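You operate a simulated robot arm through the tools that you are given. There is no shell and no other tool. Be economical: measure what you need, move in short steps, check, and stop when the job is done.

The job below is to be done with a simulated robot arm. You get a single attempt, and the scene is never put back.

## Task
Put things in order on the worktop over the drawers. At the end: the red wooden block (marked "3") stands on top of the green meal pot (marked "Veg Curry"); the blue navy pump bottle stands where the white light bulb stood; the yellow plum is in the brown bowl; the white light bulb stands where the red wooden block stood; whatever was shut is shut again. Leave all else as you found it, and nothing knocked over.

The check looks at the end state, three seconds after you hand in, the way a careful person would. Anything else that was tipped, shoved, dropped, spilled or broken makes it a failure.

## Robot
A 7-joint arm with a two-finger parallel gripper, fixed in place. Base frame: the origin is at the foot of the arm, x ahead of it, y to its left, z up; the work surface is at about z = -3. Units: mm, rad, N and s.
With the tool pointing down near the work surface it reaches from about 220 to 580 mm from the base axis. Its first joint turns from -1.152 to 1.152 rad. Payload 2.5 kg.
The tool frame sits at the grasp point between the pads (the TCP): z along the fingers, y along the line on which they close. The tips reach 23 mm beyond it. Largest opening 94 mm; finger width 38, thickness 10; the body of the gripper, 54 by 96 mm, starts 39 mm behind the TCP.
Orientation is told as [roll, pitch, yaw] about the base's x, y, z axes, in that order, counted from this pose: with the fingers straight down and closing along the base's y, the tool's x points along the base's -x, its y along +y and its z along -z.

## Interface
- The arm moves only by the tool nudge_tool. Its argument "deltas" is a list of rows, each a list of 3 entries, a list of its own where there are three numbers: the shift along the base's x, y, z in units of 100 mm (1.0 is 100 mm), then the turn, a rotation vector about the base's x, y, z in units of 60 degrees (1.0 is 60 degrees), then the gripper command, from -1 (fully open) to 1 (shut), values between in proportion. In form: [[[dx, dy, dz], [wx, wy, wz], gripper], ...]. A call has 1 to 12 rows; each row is the pose to reach, as a shift and turn from the pose commanded when the call began. A call with a number of a shift or a turn outside -1 to 1 is refused whole. Each row takes 0.2 s and may step no farther than 50 mm and 0.15 rad from the row before; otherwise, or with a gripper value out of range, the whole call is refused. A pose out of reach is approached as far as the arm can. The call stops where the force on the tool passes 40 N (or 10 N more than at its start, if that is more) or the arm is blocked; 0.2 s more then pass. The fingers move at their own pace (about 108 mm/s each) and stop on an object; they squeeze with about 44 N. The grip force told is the motor's: it shows also when the fingers shut on nothing. Time passes only in rows, and 0.2 s behind the last, so rows that repeat a pose let the fingers close. The reply holds the time, the measured pose of the TCP, the force on the tool along the base axes, the opening and the grip force, in the units named above and with some noise, and new pictures: "pictures" is both (left out), scene, wrist or none.
- Cameras (640 x 400 px; columns grow to the right, rows downward): "scene" is fixed at [122.9, -422.6, 525.2]; the picture's right is [0.76, -0.66, 0.00], its down [-0.49, -0.56, -0.67] and it looks along [0.44, 0.50, -0.75] (base axes); focal length 251 px, centre (320, 200). "wrist" rides on the gripper at [86, 16, -75] in the tool frame; the picture's right is [-0.18, 0.98, 0.00], its down [-0.58, -0.11, -0.81] and it looks along [-0.79, -0.15, 0.59] (tool axes); focal length 243 px, centre (320, 200). There is no depth. A picture from a camera that has moved, and an enlarged one, comes with that camera's place and axes in the base frame and with its lens.
- close_up(camera, box): a new picture of the part [left, top, right, bottom] of that camera's present view, enlarged. The clock stands still meanwhile.
- job_done(): hands the job in; it is judged then, once.

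Go step by step. Nothing tells you positions but the pictures and the camera data: compare them with the known pose of the tool, close in by small moves and look again before you grip or let go. The budget is 120 turns and 170 pictures, counting those below and the enlarged ones. Unless the task says otherwise, let go and move clear before handing in, and close with one line.

The tools are called after "Call:" as name(argument=value, ...) on one line, values as JSON. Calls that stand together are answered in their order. nudge_tool: Moves the arm, as the interface text tells. Its arguments: {"type":"object","properties":{"deltas":{"type":"array","items":{"type":"array"}},"pictures":{"type":"string","enum":["both","scene","wrist","none"]}},"required":["deltas"]} The other tools are called the same way: close_up (camera, box) takes an enlarged picture of a part of a camera's view; job_done () hands the job in.

At the start:

```text
t: 0.0
tcp_pos: [421.5, 70.6, 267.6]
orientation: [0.0, 0.0, -0.001]
force: [-0.5, -0.1, 0.2]
width: 94.0
finger_force: 0.2
```

scene: 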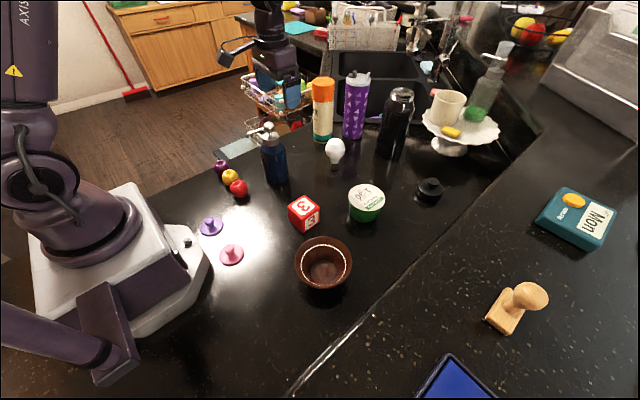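
wrist: 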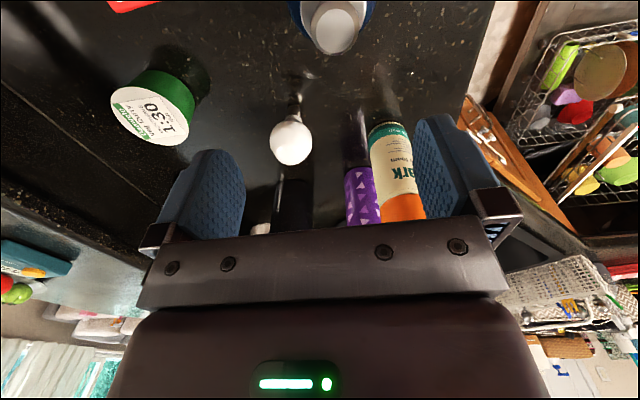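

I see the counter with the red block, green pot, bulb, pump bottle, plum and bowl. I start with enlarged views to measure them.

Call:
close_up(camera="scene", box=[200, 110, 360, 210])

Call:
close_up(camera="scene", box=[270, 160, 430, 300])

Call:
close_up(camera="scene", box=[300, 60, 520, 200])

```text
4.00 times, centred on (280, 160) of scene
camera zoom: at [122.9, -422.6, 525.2], right [0.76, -0.66, 0.0], down [-0.49, -0.56, -0.67], along [0.44, 0.5, -0.75], focal length 1003 px, centre (480, 360)
```

zoom: 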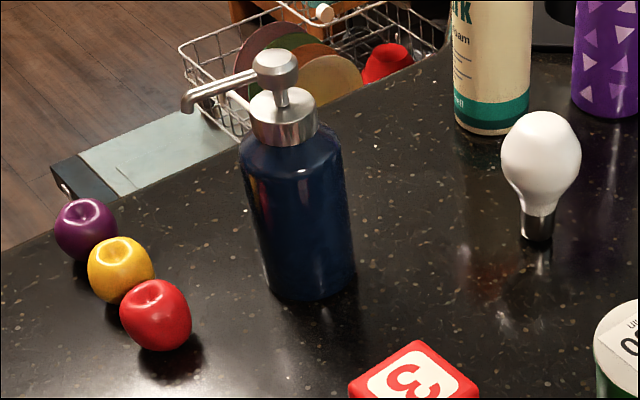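

```text
2.86 times, centred on (350, 230) of scene
camera zoom: at [122.9, -422.6, 525.2], right [0.76, -0.66, 0.0], down [-0.49, -0.56, -0.67], along [0.44, 0.5, -0.75], focal length 717 px, centre (234, 114)
```

zoom: 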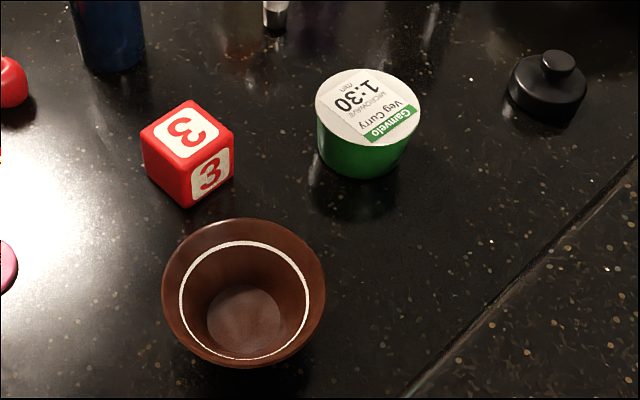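

```text
2.86 times, centred on (410, 130) of scene
camera zoom: at [122.9, -422.6, 525.2], right [0.76, -0.66, 0.0], down [-0.49, -0.56, -0.67], along [0.44, 0.5, -0.75], focal length 717 px, centre (63, 400)
```

zoom: 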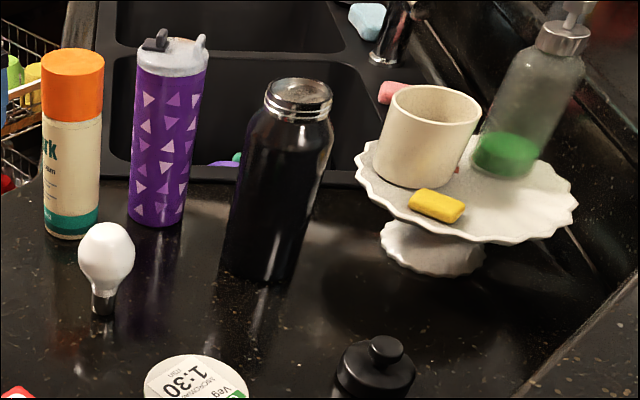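

Rough estimates: yellow plum (278,158), bowl (295,-235), block (~325,-110), pot (~494,-180), bulb (~553,2), pump bottle (~389,80). I start with the plum, turning the gripper to close along x because its neighbours lie along y.

Call:
nudge_tool(deltas=[[[-0.12, 0.07, 0], [0, 0, 0.125], -1], [[-0.24, 0.14, 0], [0, 0, 0.25], -1], [[-0.36, 0.21, 0], [0, 0, 0.375], -1], [[-0.48, 0.28, 0], [0, 0, 0.5], -1], [[-0.6, 0.35, 0], [0, 0, 0.625], -1], [[-0.72, 0.42, 0], [0, 0, 0.75], -1], [[-0.84, 0.49, 0], [0, 0, 0.875], -1], [[-0.95, 0.55, 0], [0, 0, 1.0], -1]], pictures="none")

Call:
nudge_tool(deltas=[[[-0.12, 0.08, -0.2], [0, 0, 0.125], -1], [[-0.24, 0.16, -0.4], [0, 0, 0.25], -1], [[-0.36, 0.24, -0.6], [0, 0, 0.375], -1], [[-0.48, 0.324, -0.8], [0, 0, 0.5], -1]])

```text
t: 1.8
tcp_pos: [324.9, 124.5, 270.1]
orientation: [-0.001, 0.0, 1.05]
force: [0.4, -0.1, 0.6]
width: 93.7
finger_force: 0.1
```

```text
t: 2.8
tcp_pos: [277.8, 157.6, 187.2]
orientation: [-0.003, 0.001, 1.574]
force: [0.2, 0.2, 0.3]
width: 93.9
finger_force: 0.1
camera wrist: at [262.3, 71.4, 262.1], right [-0.98, 0.18, 0.0], down [0.11, 0.58, 0.81], along [0.15, 0.79, -0.59], focal length 243 px, centre (320, 200)
```

scene: 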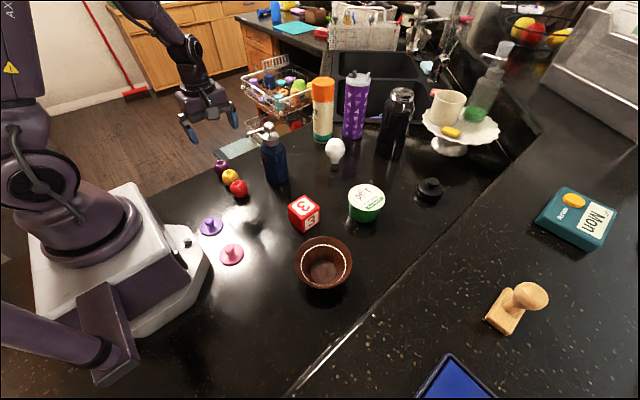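
wrist: 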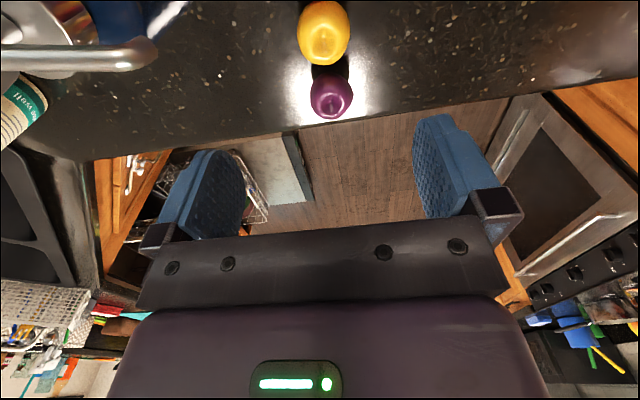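

The wrist view puts the yellow plum at about (276,156). I go down partway and check.

Call:
nudge_tool(deltas=[[[-0.01, -0.02, -0.3], [0, 0, 0], -0.5], [[-0.015, -0.02, -0.6], [0, 0, 0], -0.5], [[-0.015, -0.02, -0.9], [0, 0, 0], -0.5], [[-0.015, -0.02, -1.0], [0, 0, 0], -0.5]])

Call:
close_up(camera="scene", box=[160, 90, 320, 210])

```text
t: 3.8
tcp_pos: [275.6, 157.2, 87.1]
orientation: [0.0, 0.002, 1.572]
force: [-0.4, 0.3, 0.4]
width: 70.6
finger_force: 0.1
camera wrist: at [260.3, 70.4, 162.2], right [-0.98, 0.18, 0.0], down [0.11, 0.58, 0.81], along [0.15, 0.79, -0.59], focal length 243 px, centre (320, 200)
```

scene: 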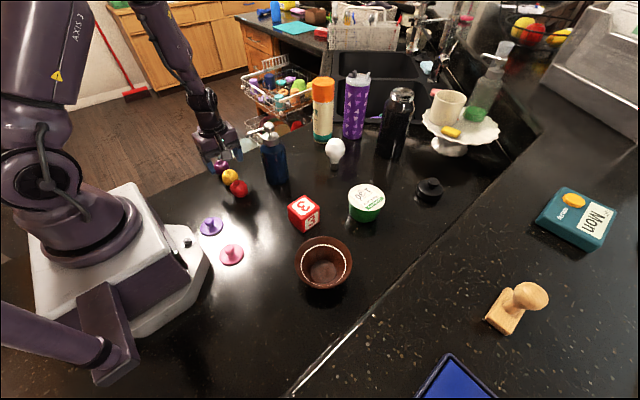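
wrist: 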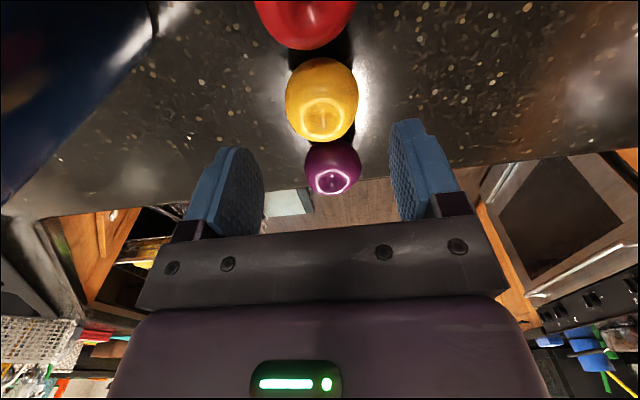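

```text
3.33 times, centred on (240, 150) of scene
camera zoom: at [122.9, -422.6, 525.2], right [0.76, -0.66, 0.0], down [-0.49, -0.56, -0.67], along [0.44, 0.5, -0.75], focal length 836 px, centre (587, 367)
```

zoom: 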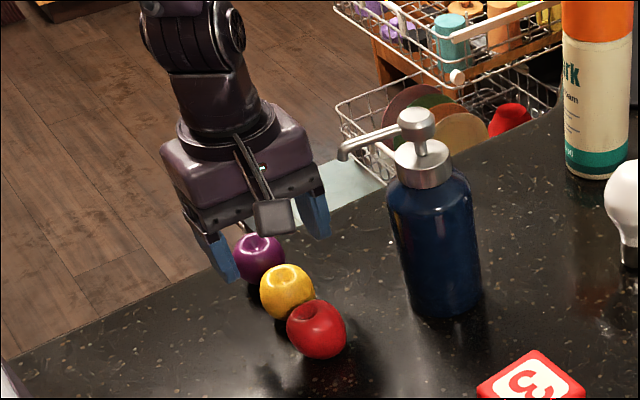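

Plum centre reads (275.6,154), about 45 mm across. I go down and close.

Call:
nudge_tool(deltas=[[[0, -0.03, -0.25], [0, 0, 0], -0.5], [[0, -0.03, -0.45], [0, 0, 0], -0.5], [[0, -0.03, -0.61], [0, 0, 0], -0.5], [[0, -0.03, -0.61], [0, 0, 0], 1], [[0, -0.03, -0.61], [0, 0, 0], 1], [[0, -0.03, -0.61], [0, 0, 0], 1]])

```text
t: 5.2
tcp_pos: [276.1, 151.8, 28.1]
orientation: [0.0, -0.001, 1.57]
force: [0.0, 0.6, -0.3]
width: 44.2
finger_force: 44.1
camera wrist: at [260.6, 66.8, 101.5], right [-0.98, 0.18, 0.0], down [0.11, 0.58, 0.81], along [0.15, 0.79, -0.59], focal length 243 px, centre (320, 200)
```

scene: 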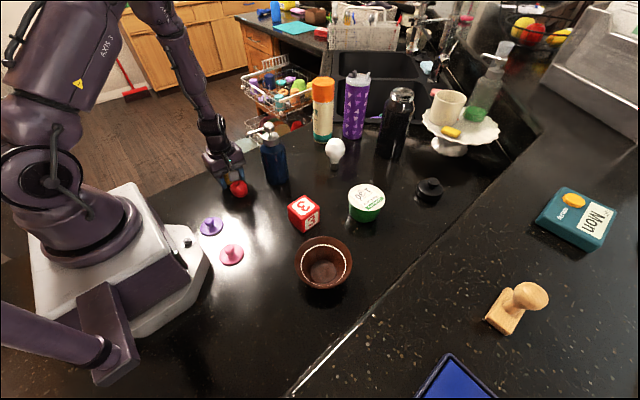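
wrist: 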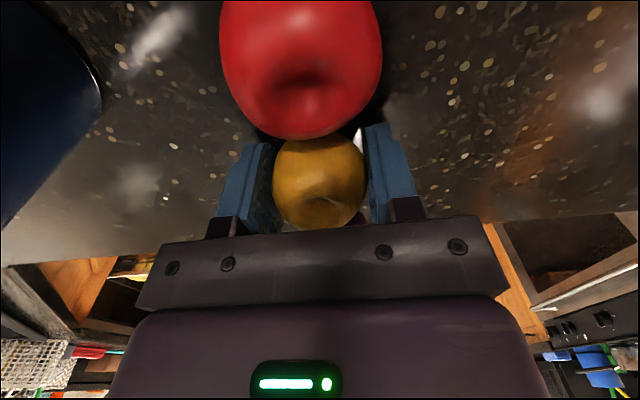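

The plum is gripped (44 mm). I lift it straight up.

Call:
nudge_tool(deltas=[[[0, 0, 0.2], [0, 0, 0], 1], [[0, 0, 0.4], [0, 0, 0], 1], [[0, 0, 0.7], [0, 0, 0], 1], [[0, 0, 1.0], [0, 0, 0], 1]], pictures="none")

Call:
nudge_tool(deltas=[[[0, 0, 0.3], [0, 0, 0], 1], [[0, 0, 0.6], [0, 0, 0], 1], [[0, 0, 0.8], [0, 0, 0], 1]])

Call:
nudge_tool(deltas=[[[0, -0.12, 0], [0, 0, -0.125], 1], [[0, -0.24, 0], [0, 0, -0.25], 1], [[0, -0.36, 0], [0, 0, -0.375], 1], [[0.0, -0.48, 0], [0, 0, -0.5], 1], [[0.0, -0.6, 0], [0, 0, -0.625], 1], [[0.0, -0.72, 0], [0, 0, -0.75], 1], [[0, -0.86, 0], [0, 0, -0.875], 1], [[0, -1.0, 0], [0, 0, -1.0], 1]], pictures="none")

Call:
nudge_tool(deltas=[[[0, -0.25, 0], [0, 0, -0.125], 1], [[0, -0.5, 0], [0, 0, -0.25], 1], [[0, -0.75, 0], [0, 0, -0.375], 1], [[0.0, -1.0, 0], [0, 0, -0.5], 1]], pictures="none")

Call:
nudge_tool(deltas=[[[0.05, -0.25, 0], [0, 0, 0], 1], [[0.1, -0.5, 0], [0, 0, 0], 1], [[0.15, -0.75, 0], [0, 0, 0], 1], [[0.2, -1.0, 0], [0, 0, 0], 1]])

```text
t: 6.2
tcp_pos: [275.4, 151.0, 126.7]
orientation: [-0.001, -0.001, 1.571]
force: [0.4, 0.2, 0.2]
width: 0.0
finger_force: 42.2
```

```text
t: 7.0
tcp_pos: [278.0, 152.7, 206.3]
orientation: [-0.001, 0.0, 1.572]
force: [0.1, 0.1, -0.5]
width: 0.0
finger_force: 42.6
camera wrist: at [260.9, 66.0, 281.4], right [-0.98, 0.18, 0.0], down [0.11, 0.58, 0.81], along [0.15, 0.79, -0.59], focal length 243 px, centre (320, 200)
```

scene: 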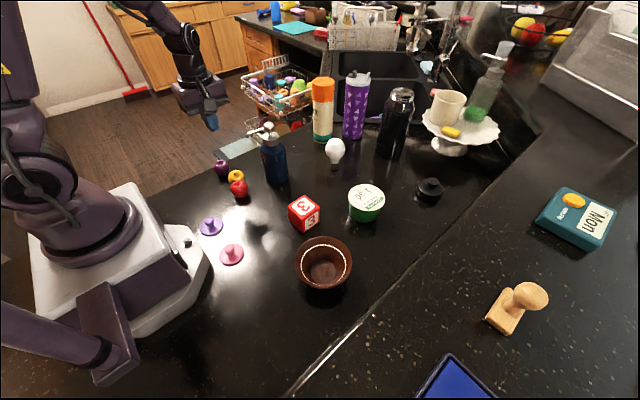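
wrist: 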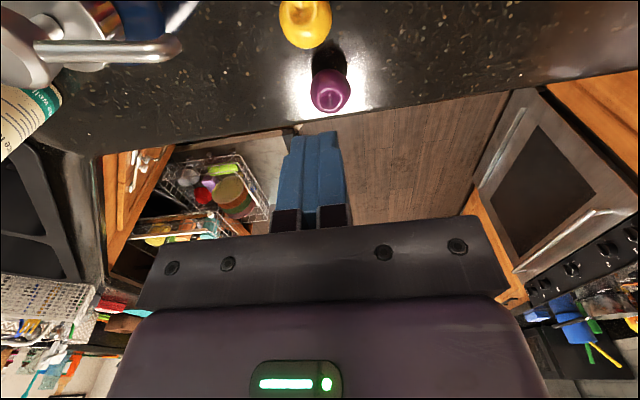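

```text
t: 8.8
tcp_pos: [276.8, 51.6, 206.6]
orientation: [0.0, -0.002, 0.521]
force: [-0.2, -0.7, 1.0]
width: 0.1
finger_force: 42.5
```

```text
t: 9.8
tcp_pos: [276.9, -46.4, 206.1]
orientation: [0.0, -0.001, -0.002]
force: [0.4, 0.0, 0.2]
width: 0.1
finger_force: 42.4
```

```text
t: 10.8
tcp_pos: [297.4, -149.8, 206.6]
orientation: [0.0, 0.0, 0.0]
force: [-0.6, -0.8, 0.2]
width: 0.4
finger_force: 42.5
camera wrist: at [210.8, -131.6, 280.8], right [0.18, 0.98, 0.0], down [0.58, -0.11, 0.81], along [0.79, -0.15, -0.59], focal length 243 px, centre (320, 200)
```

scene: 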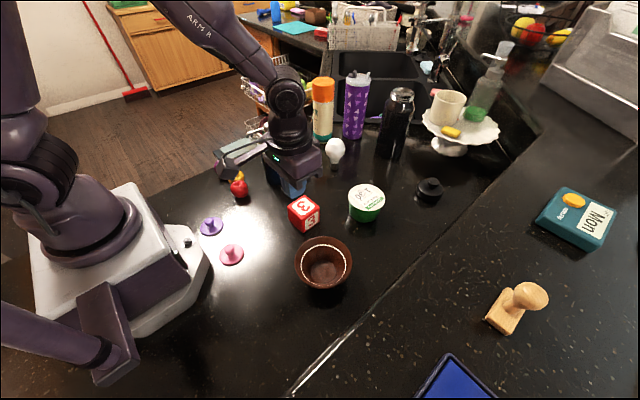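
wrist: 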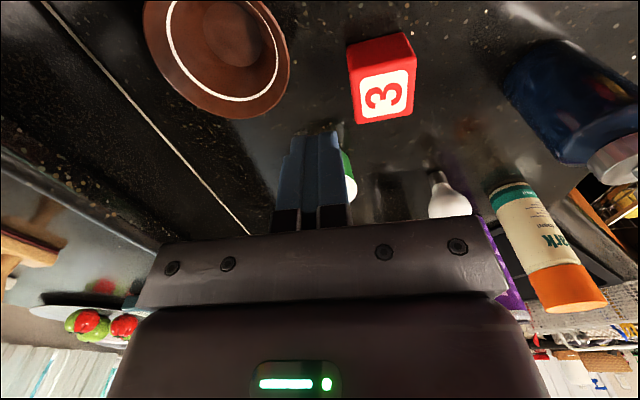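

The plum slipped out during the lift and stayed on the counter beside the others. I check the fruit, then use this position to do the block first.

Call:
close_up(camera="scene", box=[190, 130, 290, 210])

Call:
close_up(camera="scene", box=[270, 170, 400, 250])

Call:
close_up(camera="wrist", box=[130, 0, 450, 200])

```text
5.00 times, centred on (240, 170) of scene
camera zoom: at [122.9, -422.6, 525.2], right [0.76, -0.66, 0.0], down [-0.49, -0.56, -0.67], along [0.44, 0.5, -0.75], focal length 1254 px, centre (720, 350)
```

zoom: 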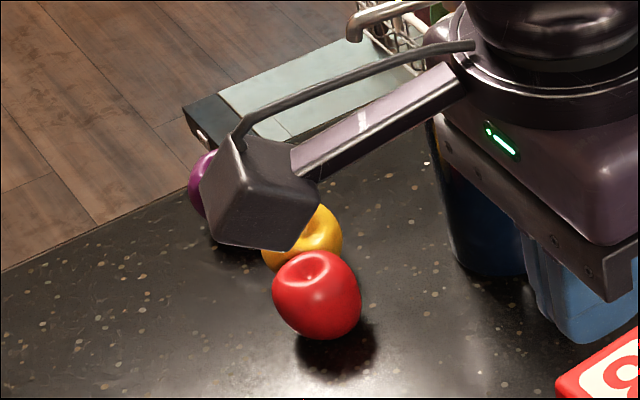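

```text
4.92 times, centred on (335, 210) of scene
camera zoom: at [122.9, -422.6, 525.2], right [0.76, -0.66, 0.0], down [-0.49, -0.56, -0.67], along [0.44, 0.5, -0.75], focal length 1235 px, centre (246, 151)
```

zoom: 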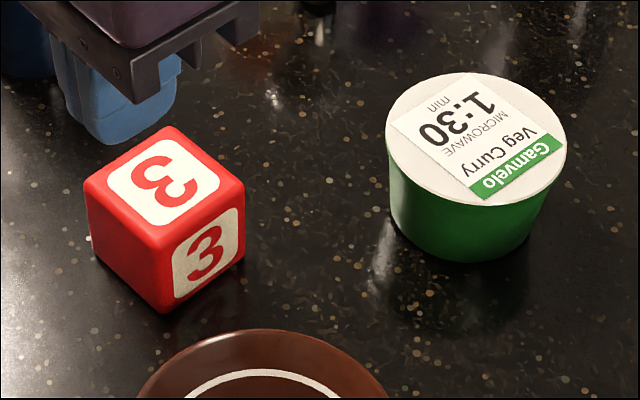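

```text
2.00 times, centred on (290, 100) of wrist
camera zoom: at [210.8, -131.6, 280.8], right [0.18, 0.98, 0.0], down [0.58, -0.11, 0.81], along [0.79, -0.15, -0.59], focal length 485 px, centre (380, 400)
```

zoom: 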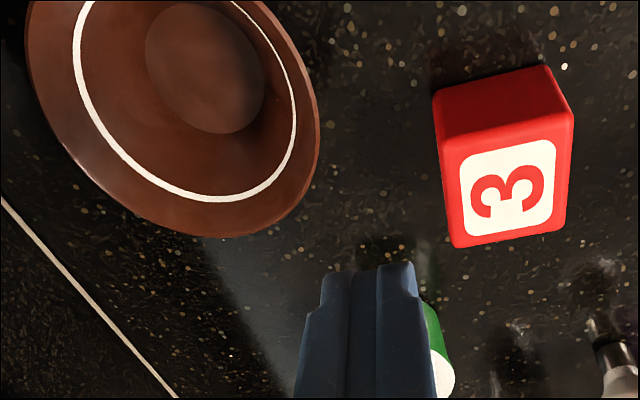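

The block is a cube of about 57 mm, aligned with the base axes, centred near (353,-94). I go above it with the gripper open.

Call:
nudge_tool(deltas=[[[0.15, 0.15, 0], [0, 0, 0], -1], [[0.3, 0.3, -0.1], [0, 0, 0], -1], [[0.45, 0.45, -0.3], [0, 0, 0], -1], [[0.555, 0.55, -0.6], [0, 0, 0], -1]])

Call:
close_up(camera="scene", box=[220, 120, 400, 240])

```text
t: 11.8
tcp_pos: [353.6, -92.9, 145.2]
orientation: [0.0, -0.002, -0.001]
force: [0.2, 0.3, -0.7]
width: 94.0
finger_force: 0.1
camera wrist: at [267.1, -75.6, 220.6], right [0.18, 0.98, 0.0], down [0.58, -0.11, 0.81], along [0.79, -0.15, -0.59], focal length 243 px, centre (320, 200)
```

scene: 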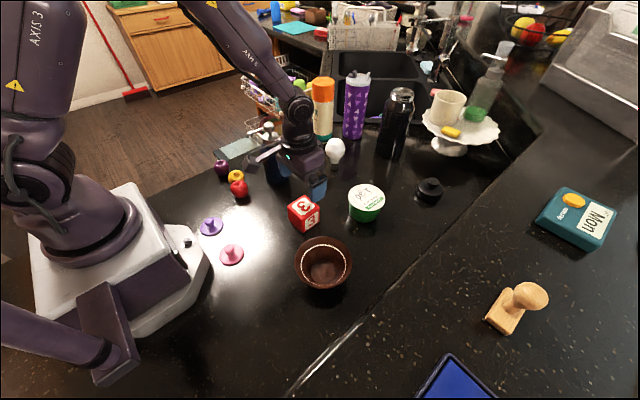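
wrist: 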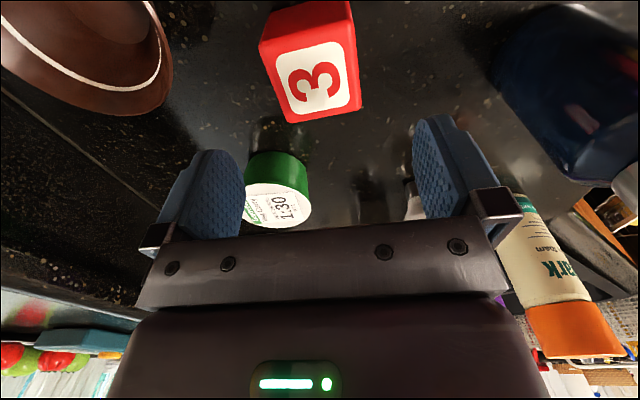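

```text
3.33 times, centred on (310, 180) of scene
camera zoom: at [122.8, -422.6, 525.2], right [0.76, -0.66, 0.0], down [-0.49, -0.56, -0.67], along [0.44, 0.5, -0.75], focal length 836 px, centre (353, 267)
```

zoom: 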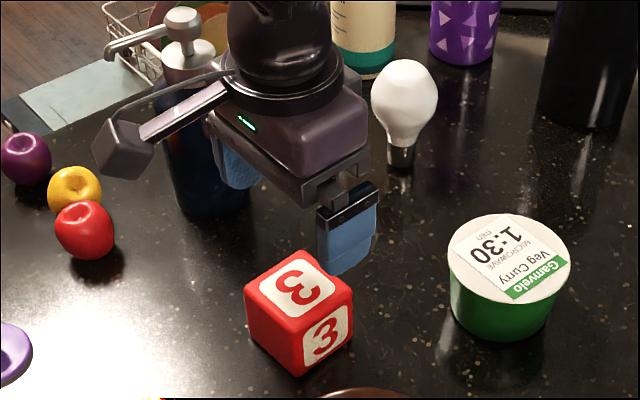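

Block centre confirmed at about (354.5,-94). I go down and grip.

Call:
nudge_tool(deltas=[[[0.01, -0.01, -0.3], [0, 0, 0], -1], [[0.01, -0.01, -0.6], [0, 0, 0], -1], [[0.01, -0.01, -0.9], [0, 0, 0], -1]], pictures="wrist")

Call:
nudge_tool(deltas=[[[0, 0, -0.12], [0, 0, 0], -1], [[0, 0, -0.22], [0, 0, 0], -1], [[0, 0, -0.22], [0, 0, 0], 1], [[0, 0, -0.22], [0, 0, 0], 1], [[0, 0, -0.22], [0, 0, 0], 1]])

```text
t: 12.6
tcp_pos: [354.5, -92.5, 55.4]
orientation: [0.0, 0.0, 0.0]
force: [-0.5, 0.5, 0.3]
width: 93.9
finger_force: 0.2
camera wrist: at [267.3, -76.2, 130.4], right [0.18, 0.98, 0.0], down [0.58, -0.11, 0.81], along [0.79, -0.15, -0.59], focal length 243 px, centre (320, 200)
```

wrist: 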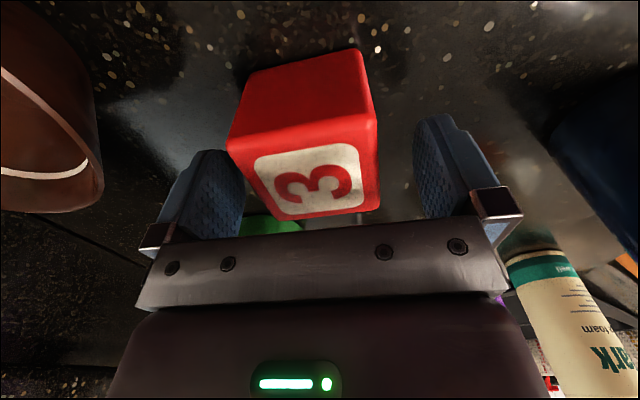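

```text
t: 13.8
tcp_pos: [353.7, -92.7, 34.2]
orientation: [0.0, 0.002, -0.001]
force: [0.8, -0.2, 0.3]
width: 59.6
finger_force: 44.1
camera wrist: at [267.1, -76.3, 109.1], right [0.18, 0.98, 0.0], down [0.58, -0.11, 0.81], along [0.79, -0.15, -0.59], focal length 243 px, centre (320, 200)
```

scene: 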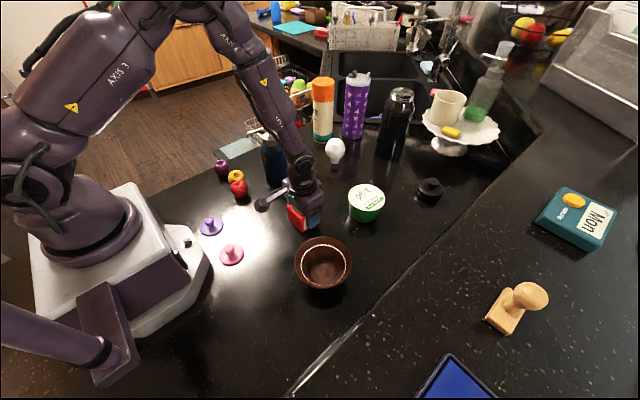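
wrist: 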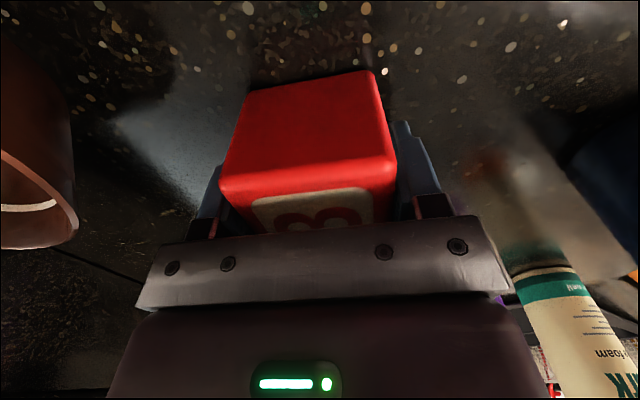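

The block is gripped (59.6 mm). I lift a little and check the hold.

Call:
nudge_tool(deltas=[[[0, 0, 0.1], [0, 0, 0], 1], [[0, 0, 0.25], [0, 0, 0], 1], [[0, 0, 0.5], [0, 0, 0], 1], [[0, 0, 0.75], [0, 0, 0], 1], [[0, 0, 1.0], [0, 0, 0], 1]])

Call:
close_up(camera="scene", box=[260, 120, 420, 240])

```text
t: 15.0
tcp_pos: [353.0, -92.8, 134.4]
orientation: [0.0, 0.0, 0.0]
force: [0.4, 0.4, -0.3]
width: 59.4
finger_force: 44.5
camera wrist: at [266.6, -76.3, 209.0], right [0.18, 0.98, 0.0], down [0.58, -0.11, 0.81], along [0.79, -0.15, -0.59], focal length 243 px, centre (320, 200)
```

scene: 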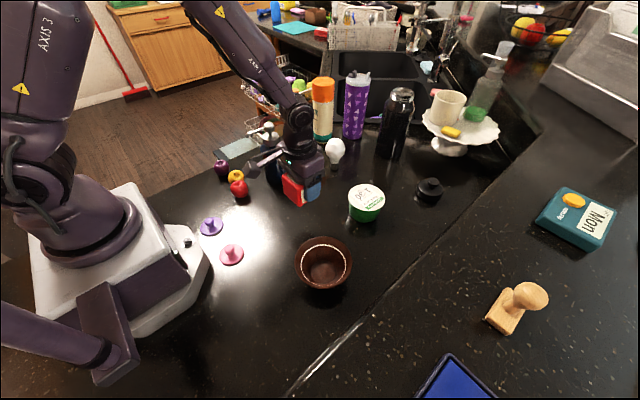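
wrist: 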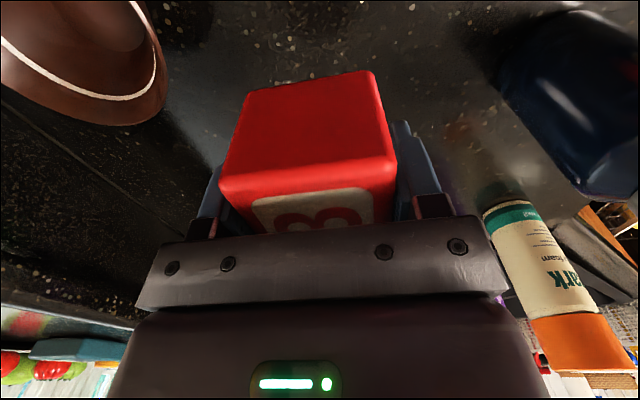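

```text
3.33 times, centred on (340, 180) of scene
camera zoom: at [122.9, -422.6, 525.2], right [0.76, -0.66, 0.0], down [-0.49, -0.56, -0.67], along [0.44, 0.5, -0.75], focal length 836 px, centre (253, 267)
```

zoom: 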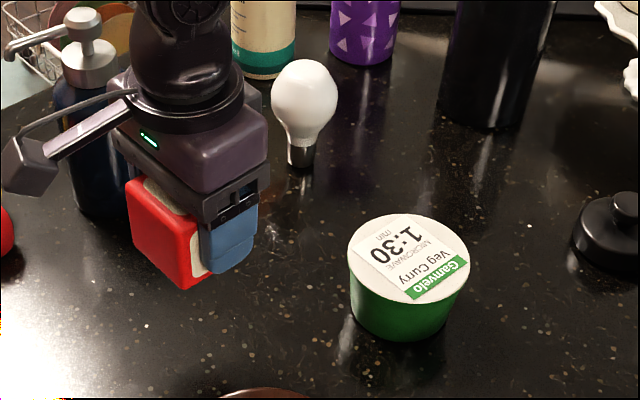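

The block is held. The pot is centred near (499,-174) with its lid top at z≈48; I carry the block over it.

Call:
nudge_tool(deltas=[[[0.18, -0.1, 0.05], [0, 0, 0], 1], [[0.36, -0.2, 0.05], [0, 0, 0], 1], [[0.54, -0.3, 0.05], [0, 0, 0], 1], [[0.72, -0.4, 0.05], [0, 0, 0], 1]], pictures="none")

Call:
nudge_tool(deltas=[[[0.18, -0.1, 0], [0, 0, 0], 1], [[0.36, -0.2, 0], [0, 0, 0], 1], [[0.54, -0.3, -0.05], [0, 0, 0], 1], [[0.73, -0.41, -0.15], [0, 0, 0], 1]])

Call:
close_up(camera="scene", box=[310, 130, 430, 230])

```text
t: 16.0
tcp_pos: [424.8, -133.9, 139.4]
orientation: [-0.001, 0.001, 0.0]
force: [0.9, 0.2, -1.2]
width: 59.4
finger_force: 43.9
```

```text
t: 17.0
tcp_pos: [497.0, -175.2, 124.8]
orientation: [-0.001, 0.0, 0.0]
force: [-0.3, -0.5, -1.3]
width: 59.5
finger_force: 44.5
camera wrist: at [411.7, -158.5, 199.4], right [0.18, 0.98, 0.0], down [0.58, -0.11, 0.81], along [0.79, -0.15, -0.59], focal length 243 px, centre (320, 200)
```

scene: 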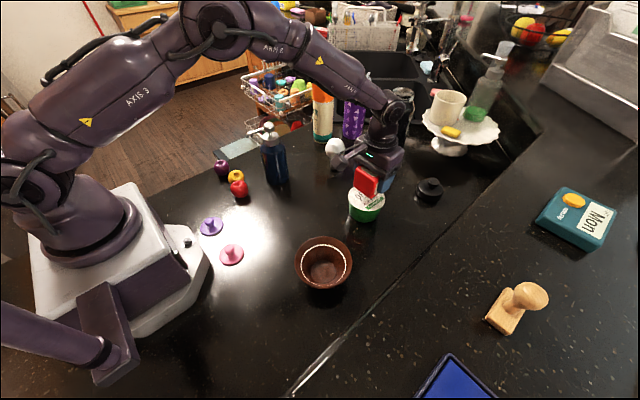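
wrist: 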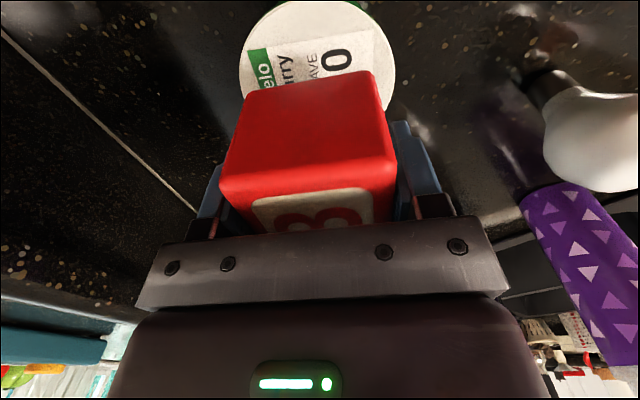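

```text
4.00 times, centred on (370, 180) of scene
camera zoom: at [122.8, -422.6, 525.2], right [0.76, -0.66, 0.0], down [-0.49, -0.56, -0.67], along [0.44, 0.5, -0.75], focal length 1003 px, centre (120, 280)
```

zoom: 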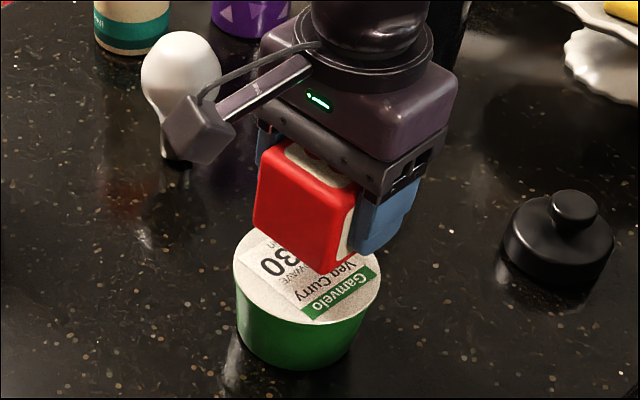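

The block is centred over the lid within a couple of mm. I lower it in small steps, watching the force.

Call:
nudge_tool(deltas=[[[0, 0.01, -0.1], [0, 0, 0], 1], [[0, 0.01, -0.2], [0, 0, 0], 1], [[0, 0.01, -0.3], [0, 0, 0], 1], [[0, 0.01, -0.34], [0, 0, 0], 1]], pictures="wrist")

Call:
close_up(camera="scene", box=[330, 150, 410, 230])

```text
t: 18.0
tcp_pos: [499.5, -173.5, 93.5]
orientation: [-0.001, -0.002, 0.001]
force: [-12.8, 3.9, 34.4]
width: 59.8
finger_force: 43.7
camera wrist: at [412.9, -157.3, 168.3], right [0.18, 0.98, 0.0], down [0.58, -0.11, 0.81], along [0.79, -0.15, -0.59], focal length 243 px, centre (320, 200)
```

wrist: 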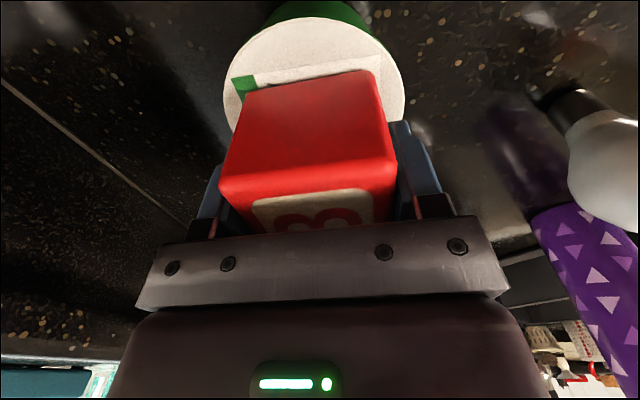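

```text
5.00 times, centred on (370, 190) of scene
camera zoom: at [122.7, -422.5, 525.3], right [0.76, -0.66, 0.0], down [-0.49, -0.56, -0.67], along [0.44, 0.5, -0.74], focal length 1254 px, centre (70, 250)
```

zoom: 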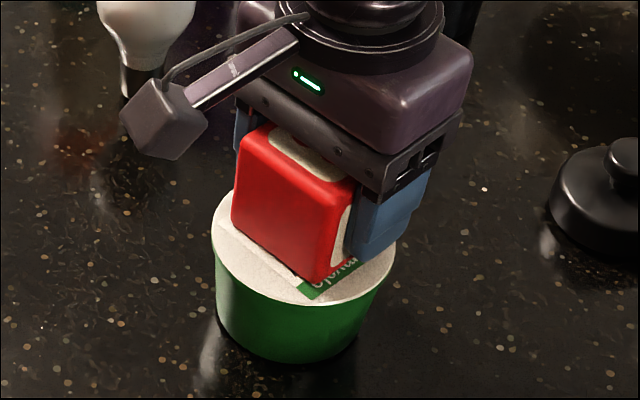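

Contact came at z≈93.5, so the lid top is at about z=56 and the block sits roughly 8 mm too far forward. I lift, shift back and lower again.

Call:
nudge_tool(deltas=[[[0, 0, 0.08], [0, 0, 0], 1], [[0, 0, 0.16], [0, 0, 0], 1], [[-0.04, 0, 0.16], [0, 0, 0], 1], [[-0.08, 0, 0.16], [0, 0, 0], 1], [[-0.08, 0, 0.16], [0, 0, 0], 1]], pictures="both")

Call:
close_up(camera="scene", box=[310, 130, 430, 230])

```text
t: 19.2
tcp_pos: [489.3, -173.7, 106.6]
orientation: [0.001, 0.0, 0.001]
force: [-1.2, 0.1, -1.1]
width: 59.5
finger_force: 43.6
camera wrist: at [403.7, -156.8, 181.2], right [0.18, 0.98, 0.0], down [0.58, -0.11, 0.81], along [0.79, -0.15, -0.59], focal length 243 px, centre (320, 200)
```

scene: 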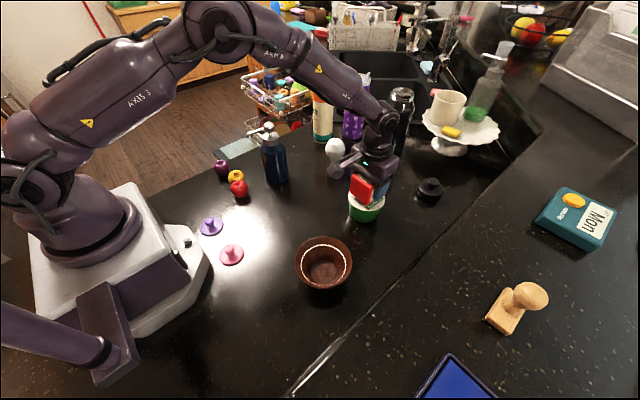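
wrist: 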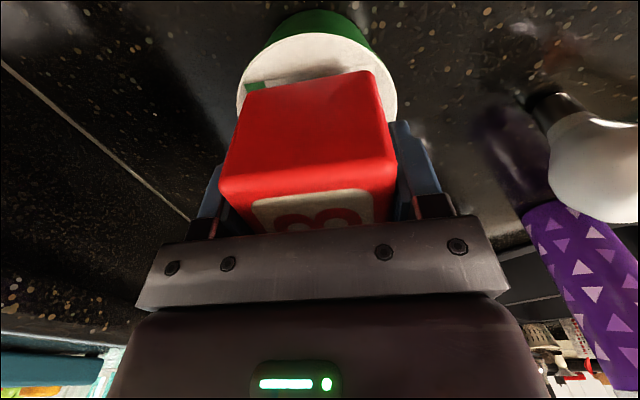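

```text
4.00 times, centred on (370, 180) of scene
camera zoom: at [122.9, -422.6, 525.2], right [0.76, -0.66, 0.0], down [-0.49, -0.56, -0.67], along [0.44, 0.5, -0.75], focal length 1003 px, centre (120, 280)
```

zoom: 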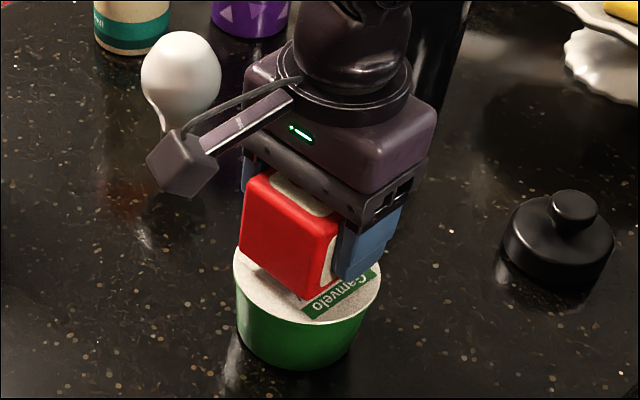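

Now centred, and the pot has not moved. I lower to light contact.

Call:
nudge_tool(deltas=[[[0, 0, -0.05], [0, 0, 0], 1], [[0, 0, -0.09], [0, 0, 0], 1], [[0, 0, -0.115], [0, 0, 0], 1], [[0, 0, -0.125], [0, 0, 0], 1]], pictures="none")

```text
t: 20.2
tcp_pos: [490.6, -173.8, 94.2]
orientation: [-0.002, 0.0, 0.0]
force: [-0.6, 0.0, 2.1]
width: 59.3
finger_force: 43.9
```

Light contact has started. I go 1 mm more, then open gently.

Call:
nudge_tool(deltas=[[[0, 0, -0.008], [0, 0, 0], 1], [[0, 0, -0.008], [0, 0, 0], -0.2], [[0, 0, -0.008], [0, 0, 0], -0.6], [[0, 0, -0.008], [0, 0, 0], -1], [[0, 0, -0.008], [0, 0, 0], -1]])

Call:
close_up(camera="scene", box=[330, 150, 410, 230])

```text
t: 21.4
tcp_pos: [490.1, -172.8, 93.2]
orientation: [0.001, 0.0, -0.001]
force: [0.5, -0.2, -1.2]
width: 94.1
finger_force: 0.0
camera wrist: at [404.0, -156.7, 167.7], right [0.18, 0.98, 0.0], down [0.58, -0.11, 0.81], along [0.79, -0.15, -0.59], focal length 243 px, centre (320, 200)
```

scene: 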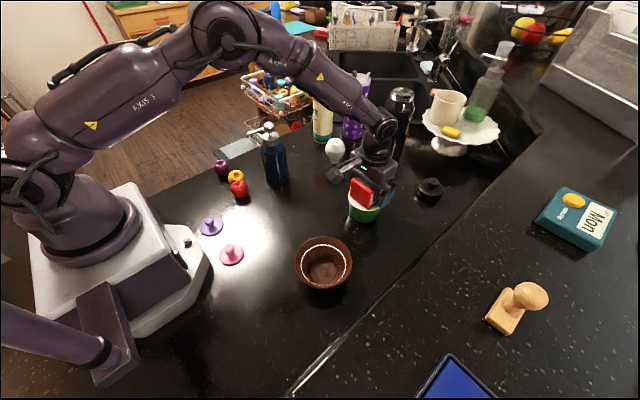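
wrist: 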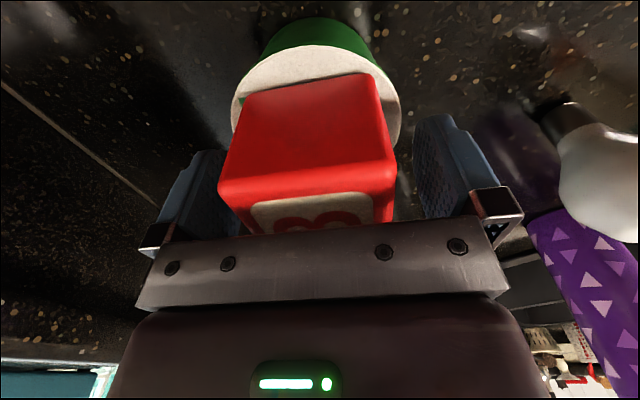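

```text
5.00 times, centred on (370, 190) of scene
camera zoom: at [122.9, -422.6, 525.2], right [0.76, -0.66, 0.0], down [-0.49, -0.56, -0.67], along [0.44, 0.5, -0.75], focal length 1254 px, centre (70, 250)
```

zoom: 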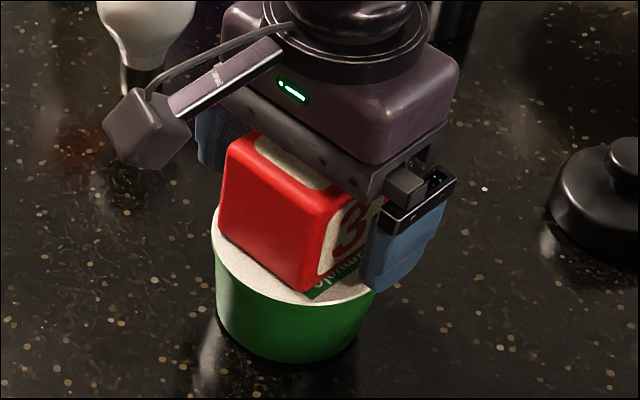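

The block stands on the pot. I rise and move to view the bulb.

Call:
nudge_tool(deltas=[[[0, 0, 0.2], [0, 0, 0], -1], [[0, 0, 0.5], [0, 0, 0], -1], [[0, 0, 0.8], [0, 0, 0], -1], [[0, 0, 1.0], [0, 0, 0], -1]], pictures="none")

Call:
nudge_tool(deltas=[[[0, 0.3, 0.1], [0, 0, 0], -1], [[0, 0.6, 0.1], [0, 0, 0], -1], [[0, 1.0, 0.1], [0, 0, 0], -1]], pictures="none")

Call:
nudge_tool(deltas=[[[0, 0.3, 0], [0, 0, 0], -1], [[0, 0.6, 0], [0, 0, 0], -1], [[0, 0.75, 0], [0, 0, 0], -1]])

Call:
close_up(camera="scene", box=[330, 150, 410, 230])

```text
t: 22.4
tcp_pos: [490.1, -174.0, 194.7]
orientation: [-0.002, -0.001, 0.002]
force: [0.1, 0.1, -0.2]
width: 94.2
finger_force: 0.1
```

```text
t: 23.2
tcp_pos: [490.9, -74.4, 203.0]
orientation: [0.0, -0.001, -0.003]
force: [0.0, 0.9, 0.2]
width: 93.9
finger_force: 0.0
```

```text
t: 24.0
tcp_pos: [490.7, 2.0, 203.3]
orientation: [0.0, 0.001, -0.003]
force: [-0.8, -0.8, -0.3]
width: 94.2
finger_force: 0.0
camera wrist: at [404.5, 18.6, 277.6], right [0.19, 0.98, 0.0], down [0.58, -0.11, 0.81], along [0.79, -0.15, -0.59], focal length 243 px, centre (320, 200)
```

scene: 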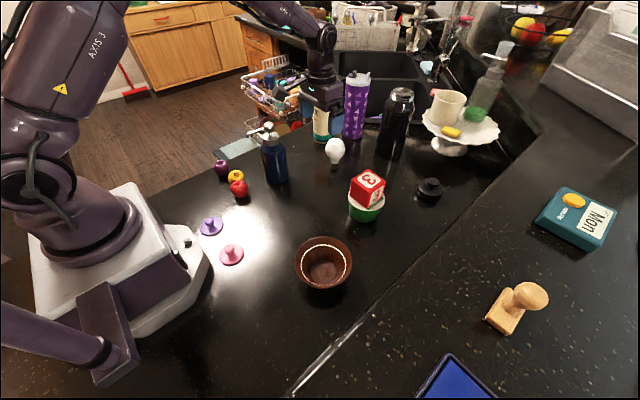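
wrist: 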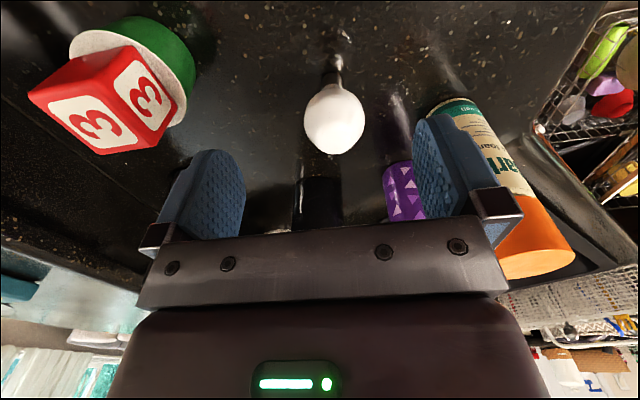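

```text
5.00 times, centred on (370, 190) of scene
camera zoom: at [122.9, -422.6, 525.2], right [0.76, -0.66, 0.0], down [-0.49, -0.56, -0.67], along [0.44, 0.5, -0.75], focal length 1254 px, centre (70, 250)
```

zoom: 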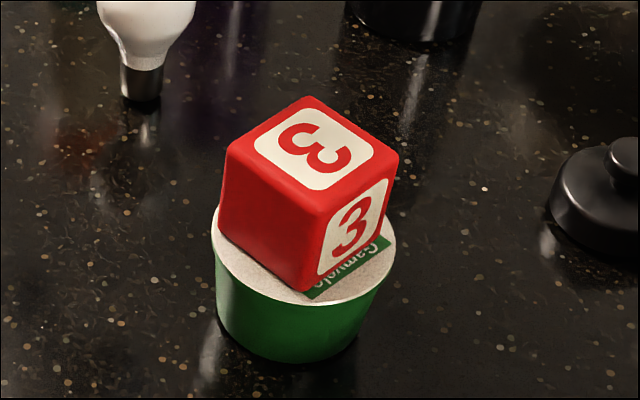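

The block stands well on the pot. Now I zoom in on the bulb from the wrist.

Call:
close_up(camera="wrist", box=[280, 30, 400, 170])

Call:
close_up(camera="scene", box=[310, 130, 360, 180])

```text
2.86 times, centred on (340, 100) of wrist
camera zoom: at [404.5, 18.6, 277.6], right [0.19, 0.98, 0.0], down [0.58, -0.11, 0.81], along [0.79, -0.15, -0.59], focal length 693 px, centre (263, 486)
```

zoom: 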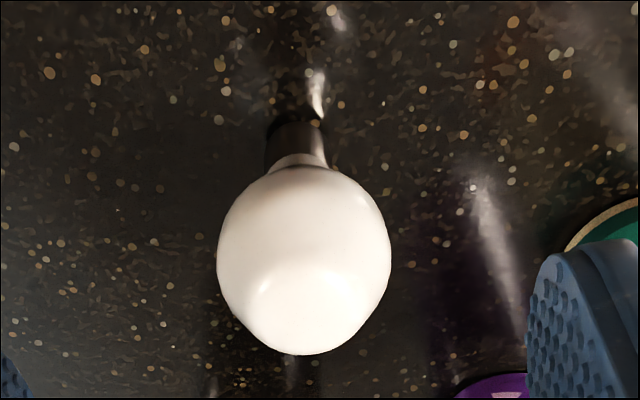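

```text
8.00 times, centred on (335, 155) of scene
camera zoom: at [122.9, -422.6, 525.2], right [0.76, -0.66, 0.0], down [-0.49, -0.56, -0.67], along [0.44, 0.5, -0.75], focal length 2006 px, centre (200, 560)
```

zoom: 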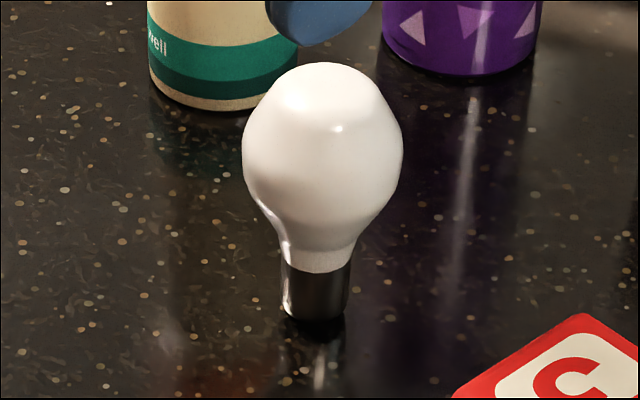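

The bulb is at about (553,5), ball centre z≈74, ~59 mm across, top ≈105. I move over it and down partway.

Call:
nudge_tool(deltas=[[[0.2, 0.01, 0], [0, 0, 0], -1], [[0.4, 0.02, 0], [0, 0, 0], -1], [[0.62, 0.03, 0], [0, 0, 0], -1], [[0.62, 0.03, -0.3], [0, 0, 0], -1], [[0.62, 0.03, -0.55], [0, 0, 0], -1], [[0.62, 0.03, -0.55], [0, 0, 0], -1]])

Call:
close_up(camera="scene", box=[290, 90, 390, 190])

```text
t: 25.4
tcp_pos: [552.9, 4.3, 148.4]
orientation: [0.001, 0.001, 0.0]
force: [-0.1, -0.3, -0.2]
width: 93.9
finger_force: 0.0
camera wrist: at [466.4, 21.8, 223.2], right [0.18, 0.98, 0.0], down [0.58, -0.11, 0.81], along [0.79, -0.15, -0.59], focal length 243 px, centre (320, 200)
```

scene: 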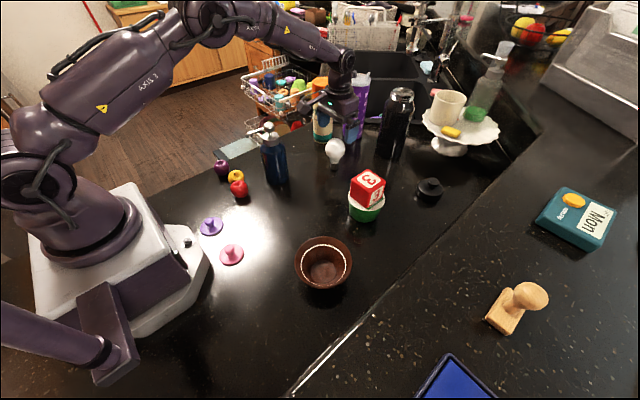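
wrist: 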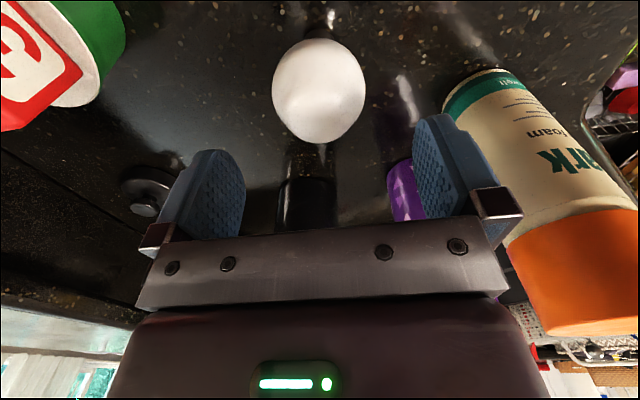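

```text
4.00 times, centred on (340, 140) of scene
camera zoom: at [122.9, -422.6, 525.2], right [0.76, -0.66, 0.0], down [-0.49, -0.56, -0.67], along [0.44, 0.5, -0.75], focal length 1003 px, centre (240, 440)
```

zoom: 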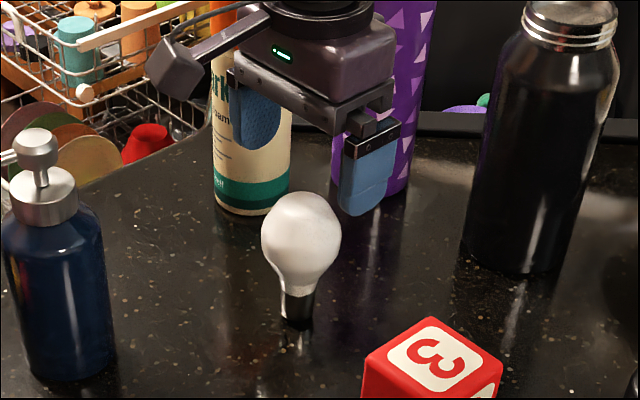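

Bulb confirmed at about (552,5). I go down to the equator with the fingers open.

Call:
nudge_tool(deltas=[[[0, 0.005, -0.25], [0, 0, 0], -1], [[0, 0.005, -0.5], [0, 0, 0], -1], [[0, 0.005, -0.65], [0, 0, 0], -1], [[0, 0.005, -0.75], [0, 0, 0], -0.7], [[0, 0.005, -0.75], [0, 0, 0], -0.4]])

Call:
close_up(camera="scene", box=[300, 110, 380, 180])

```text
t: 26.6
tcp_pos: [552.2, 5.2, 74.0]
orientation: [0.0, 0.001, -0.001]
force: [0.0, 0.7, 0.0]
width: 65.7
finger_force: 0.1
camera wrist: at [466.1, 21.8, 148.2], right [0.18, 0.98, 0.0], down [0.58, -0.11, 0.81], along [0.79, -0.15, -0.59], focal length 243 px, centre (320, 200)
```

scene: 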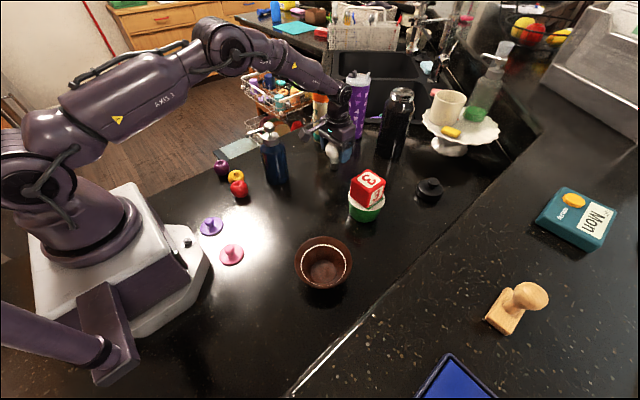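
wrist: 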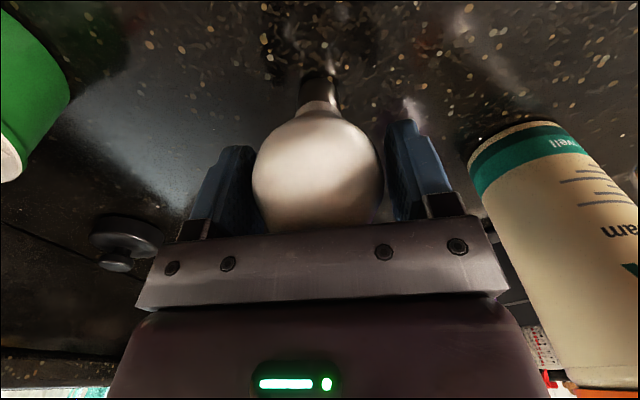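

```text
5.71 times, centred on (340, 145) of scene
camera zoom: at [122.9, -422.6, 525.2], right [0.76, -0.66, 0.0], down [-0.49, -0.56, -0.67], along [0.44, 0.5, -0.75], focal length 1433 px, centre (206, 514)
```

zoom: 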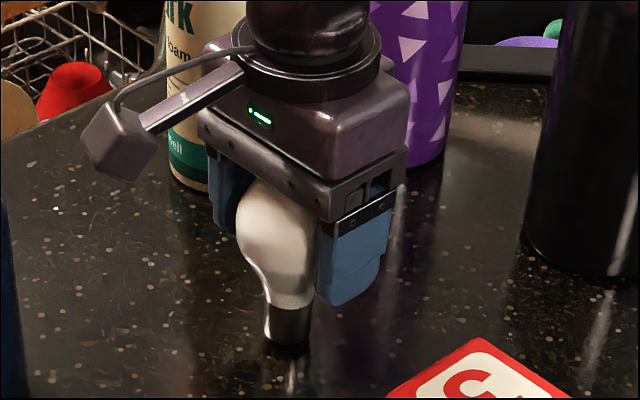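

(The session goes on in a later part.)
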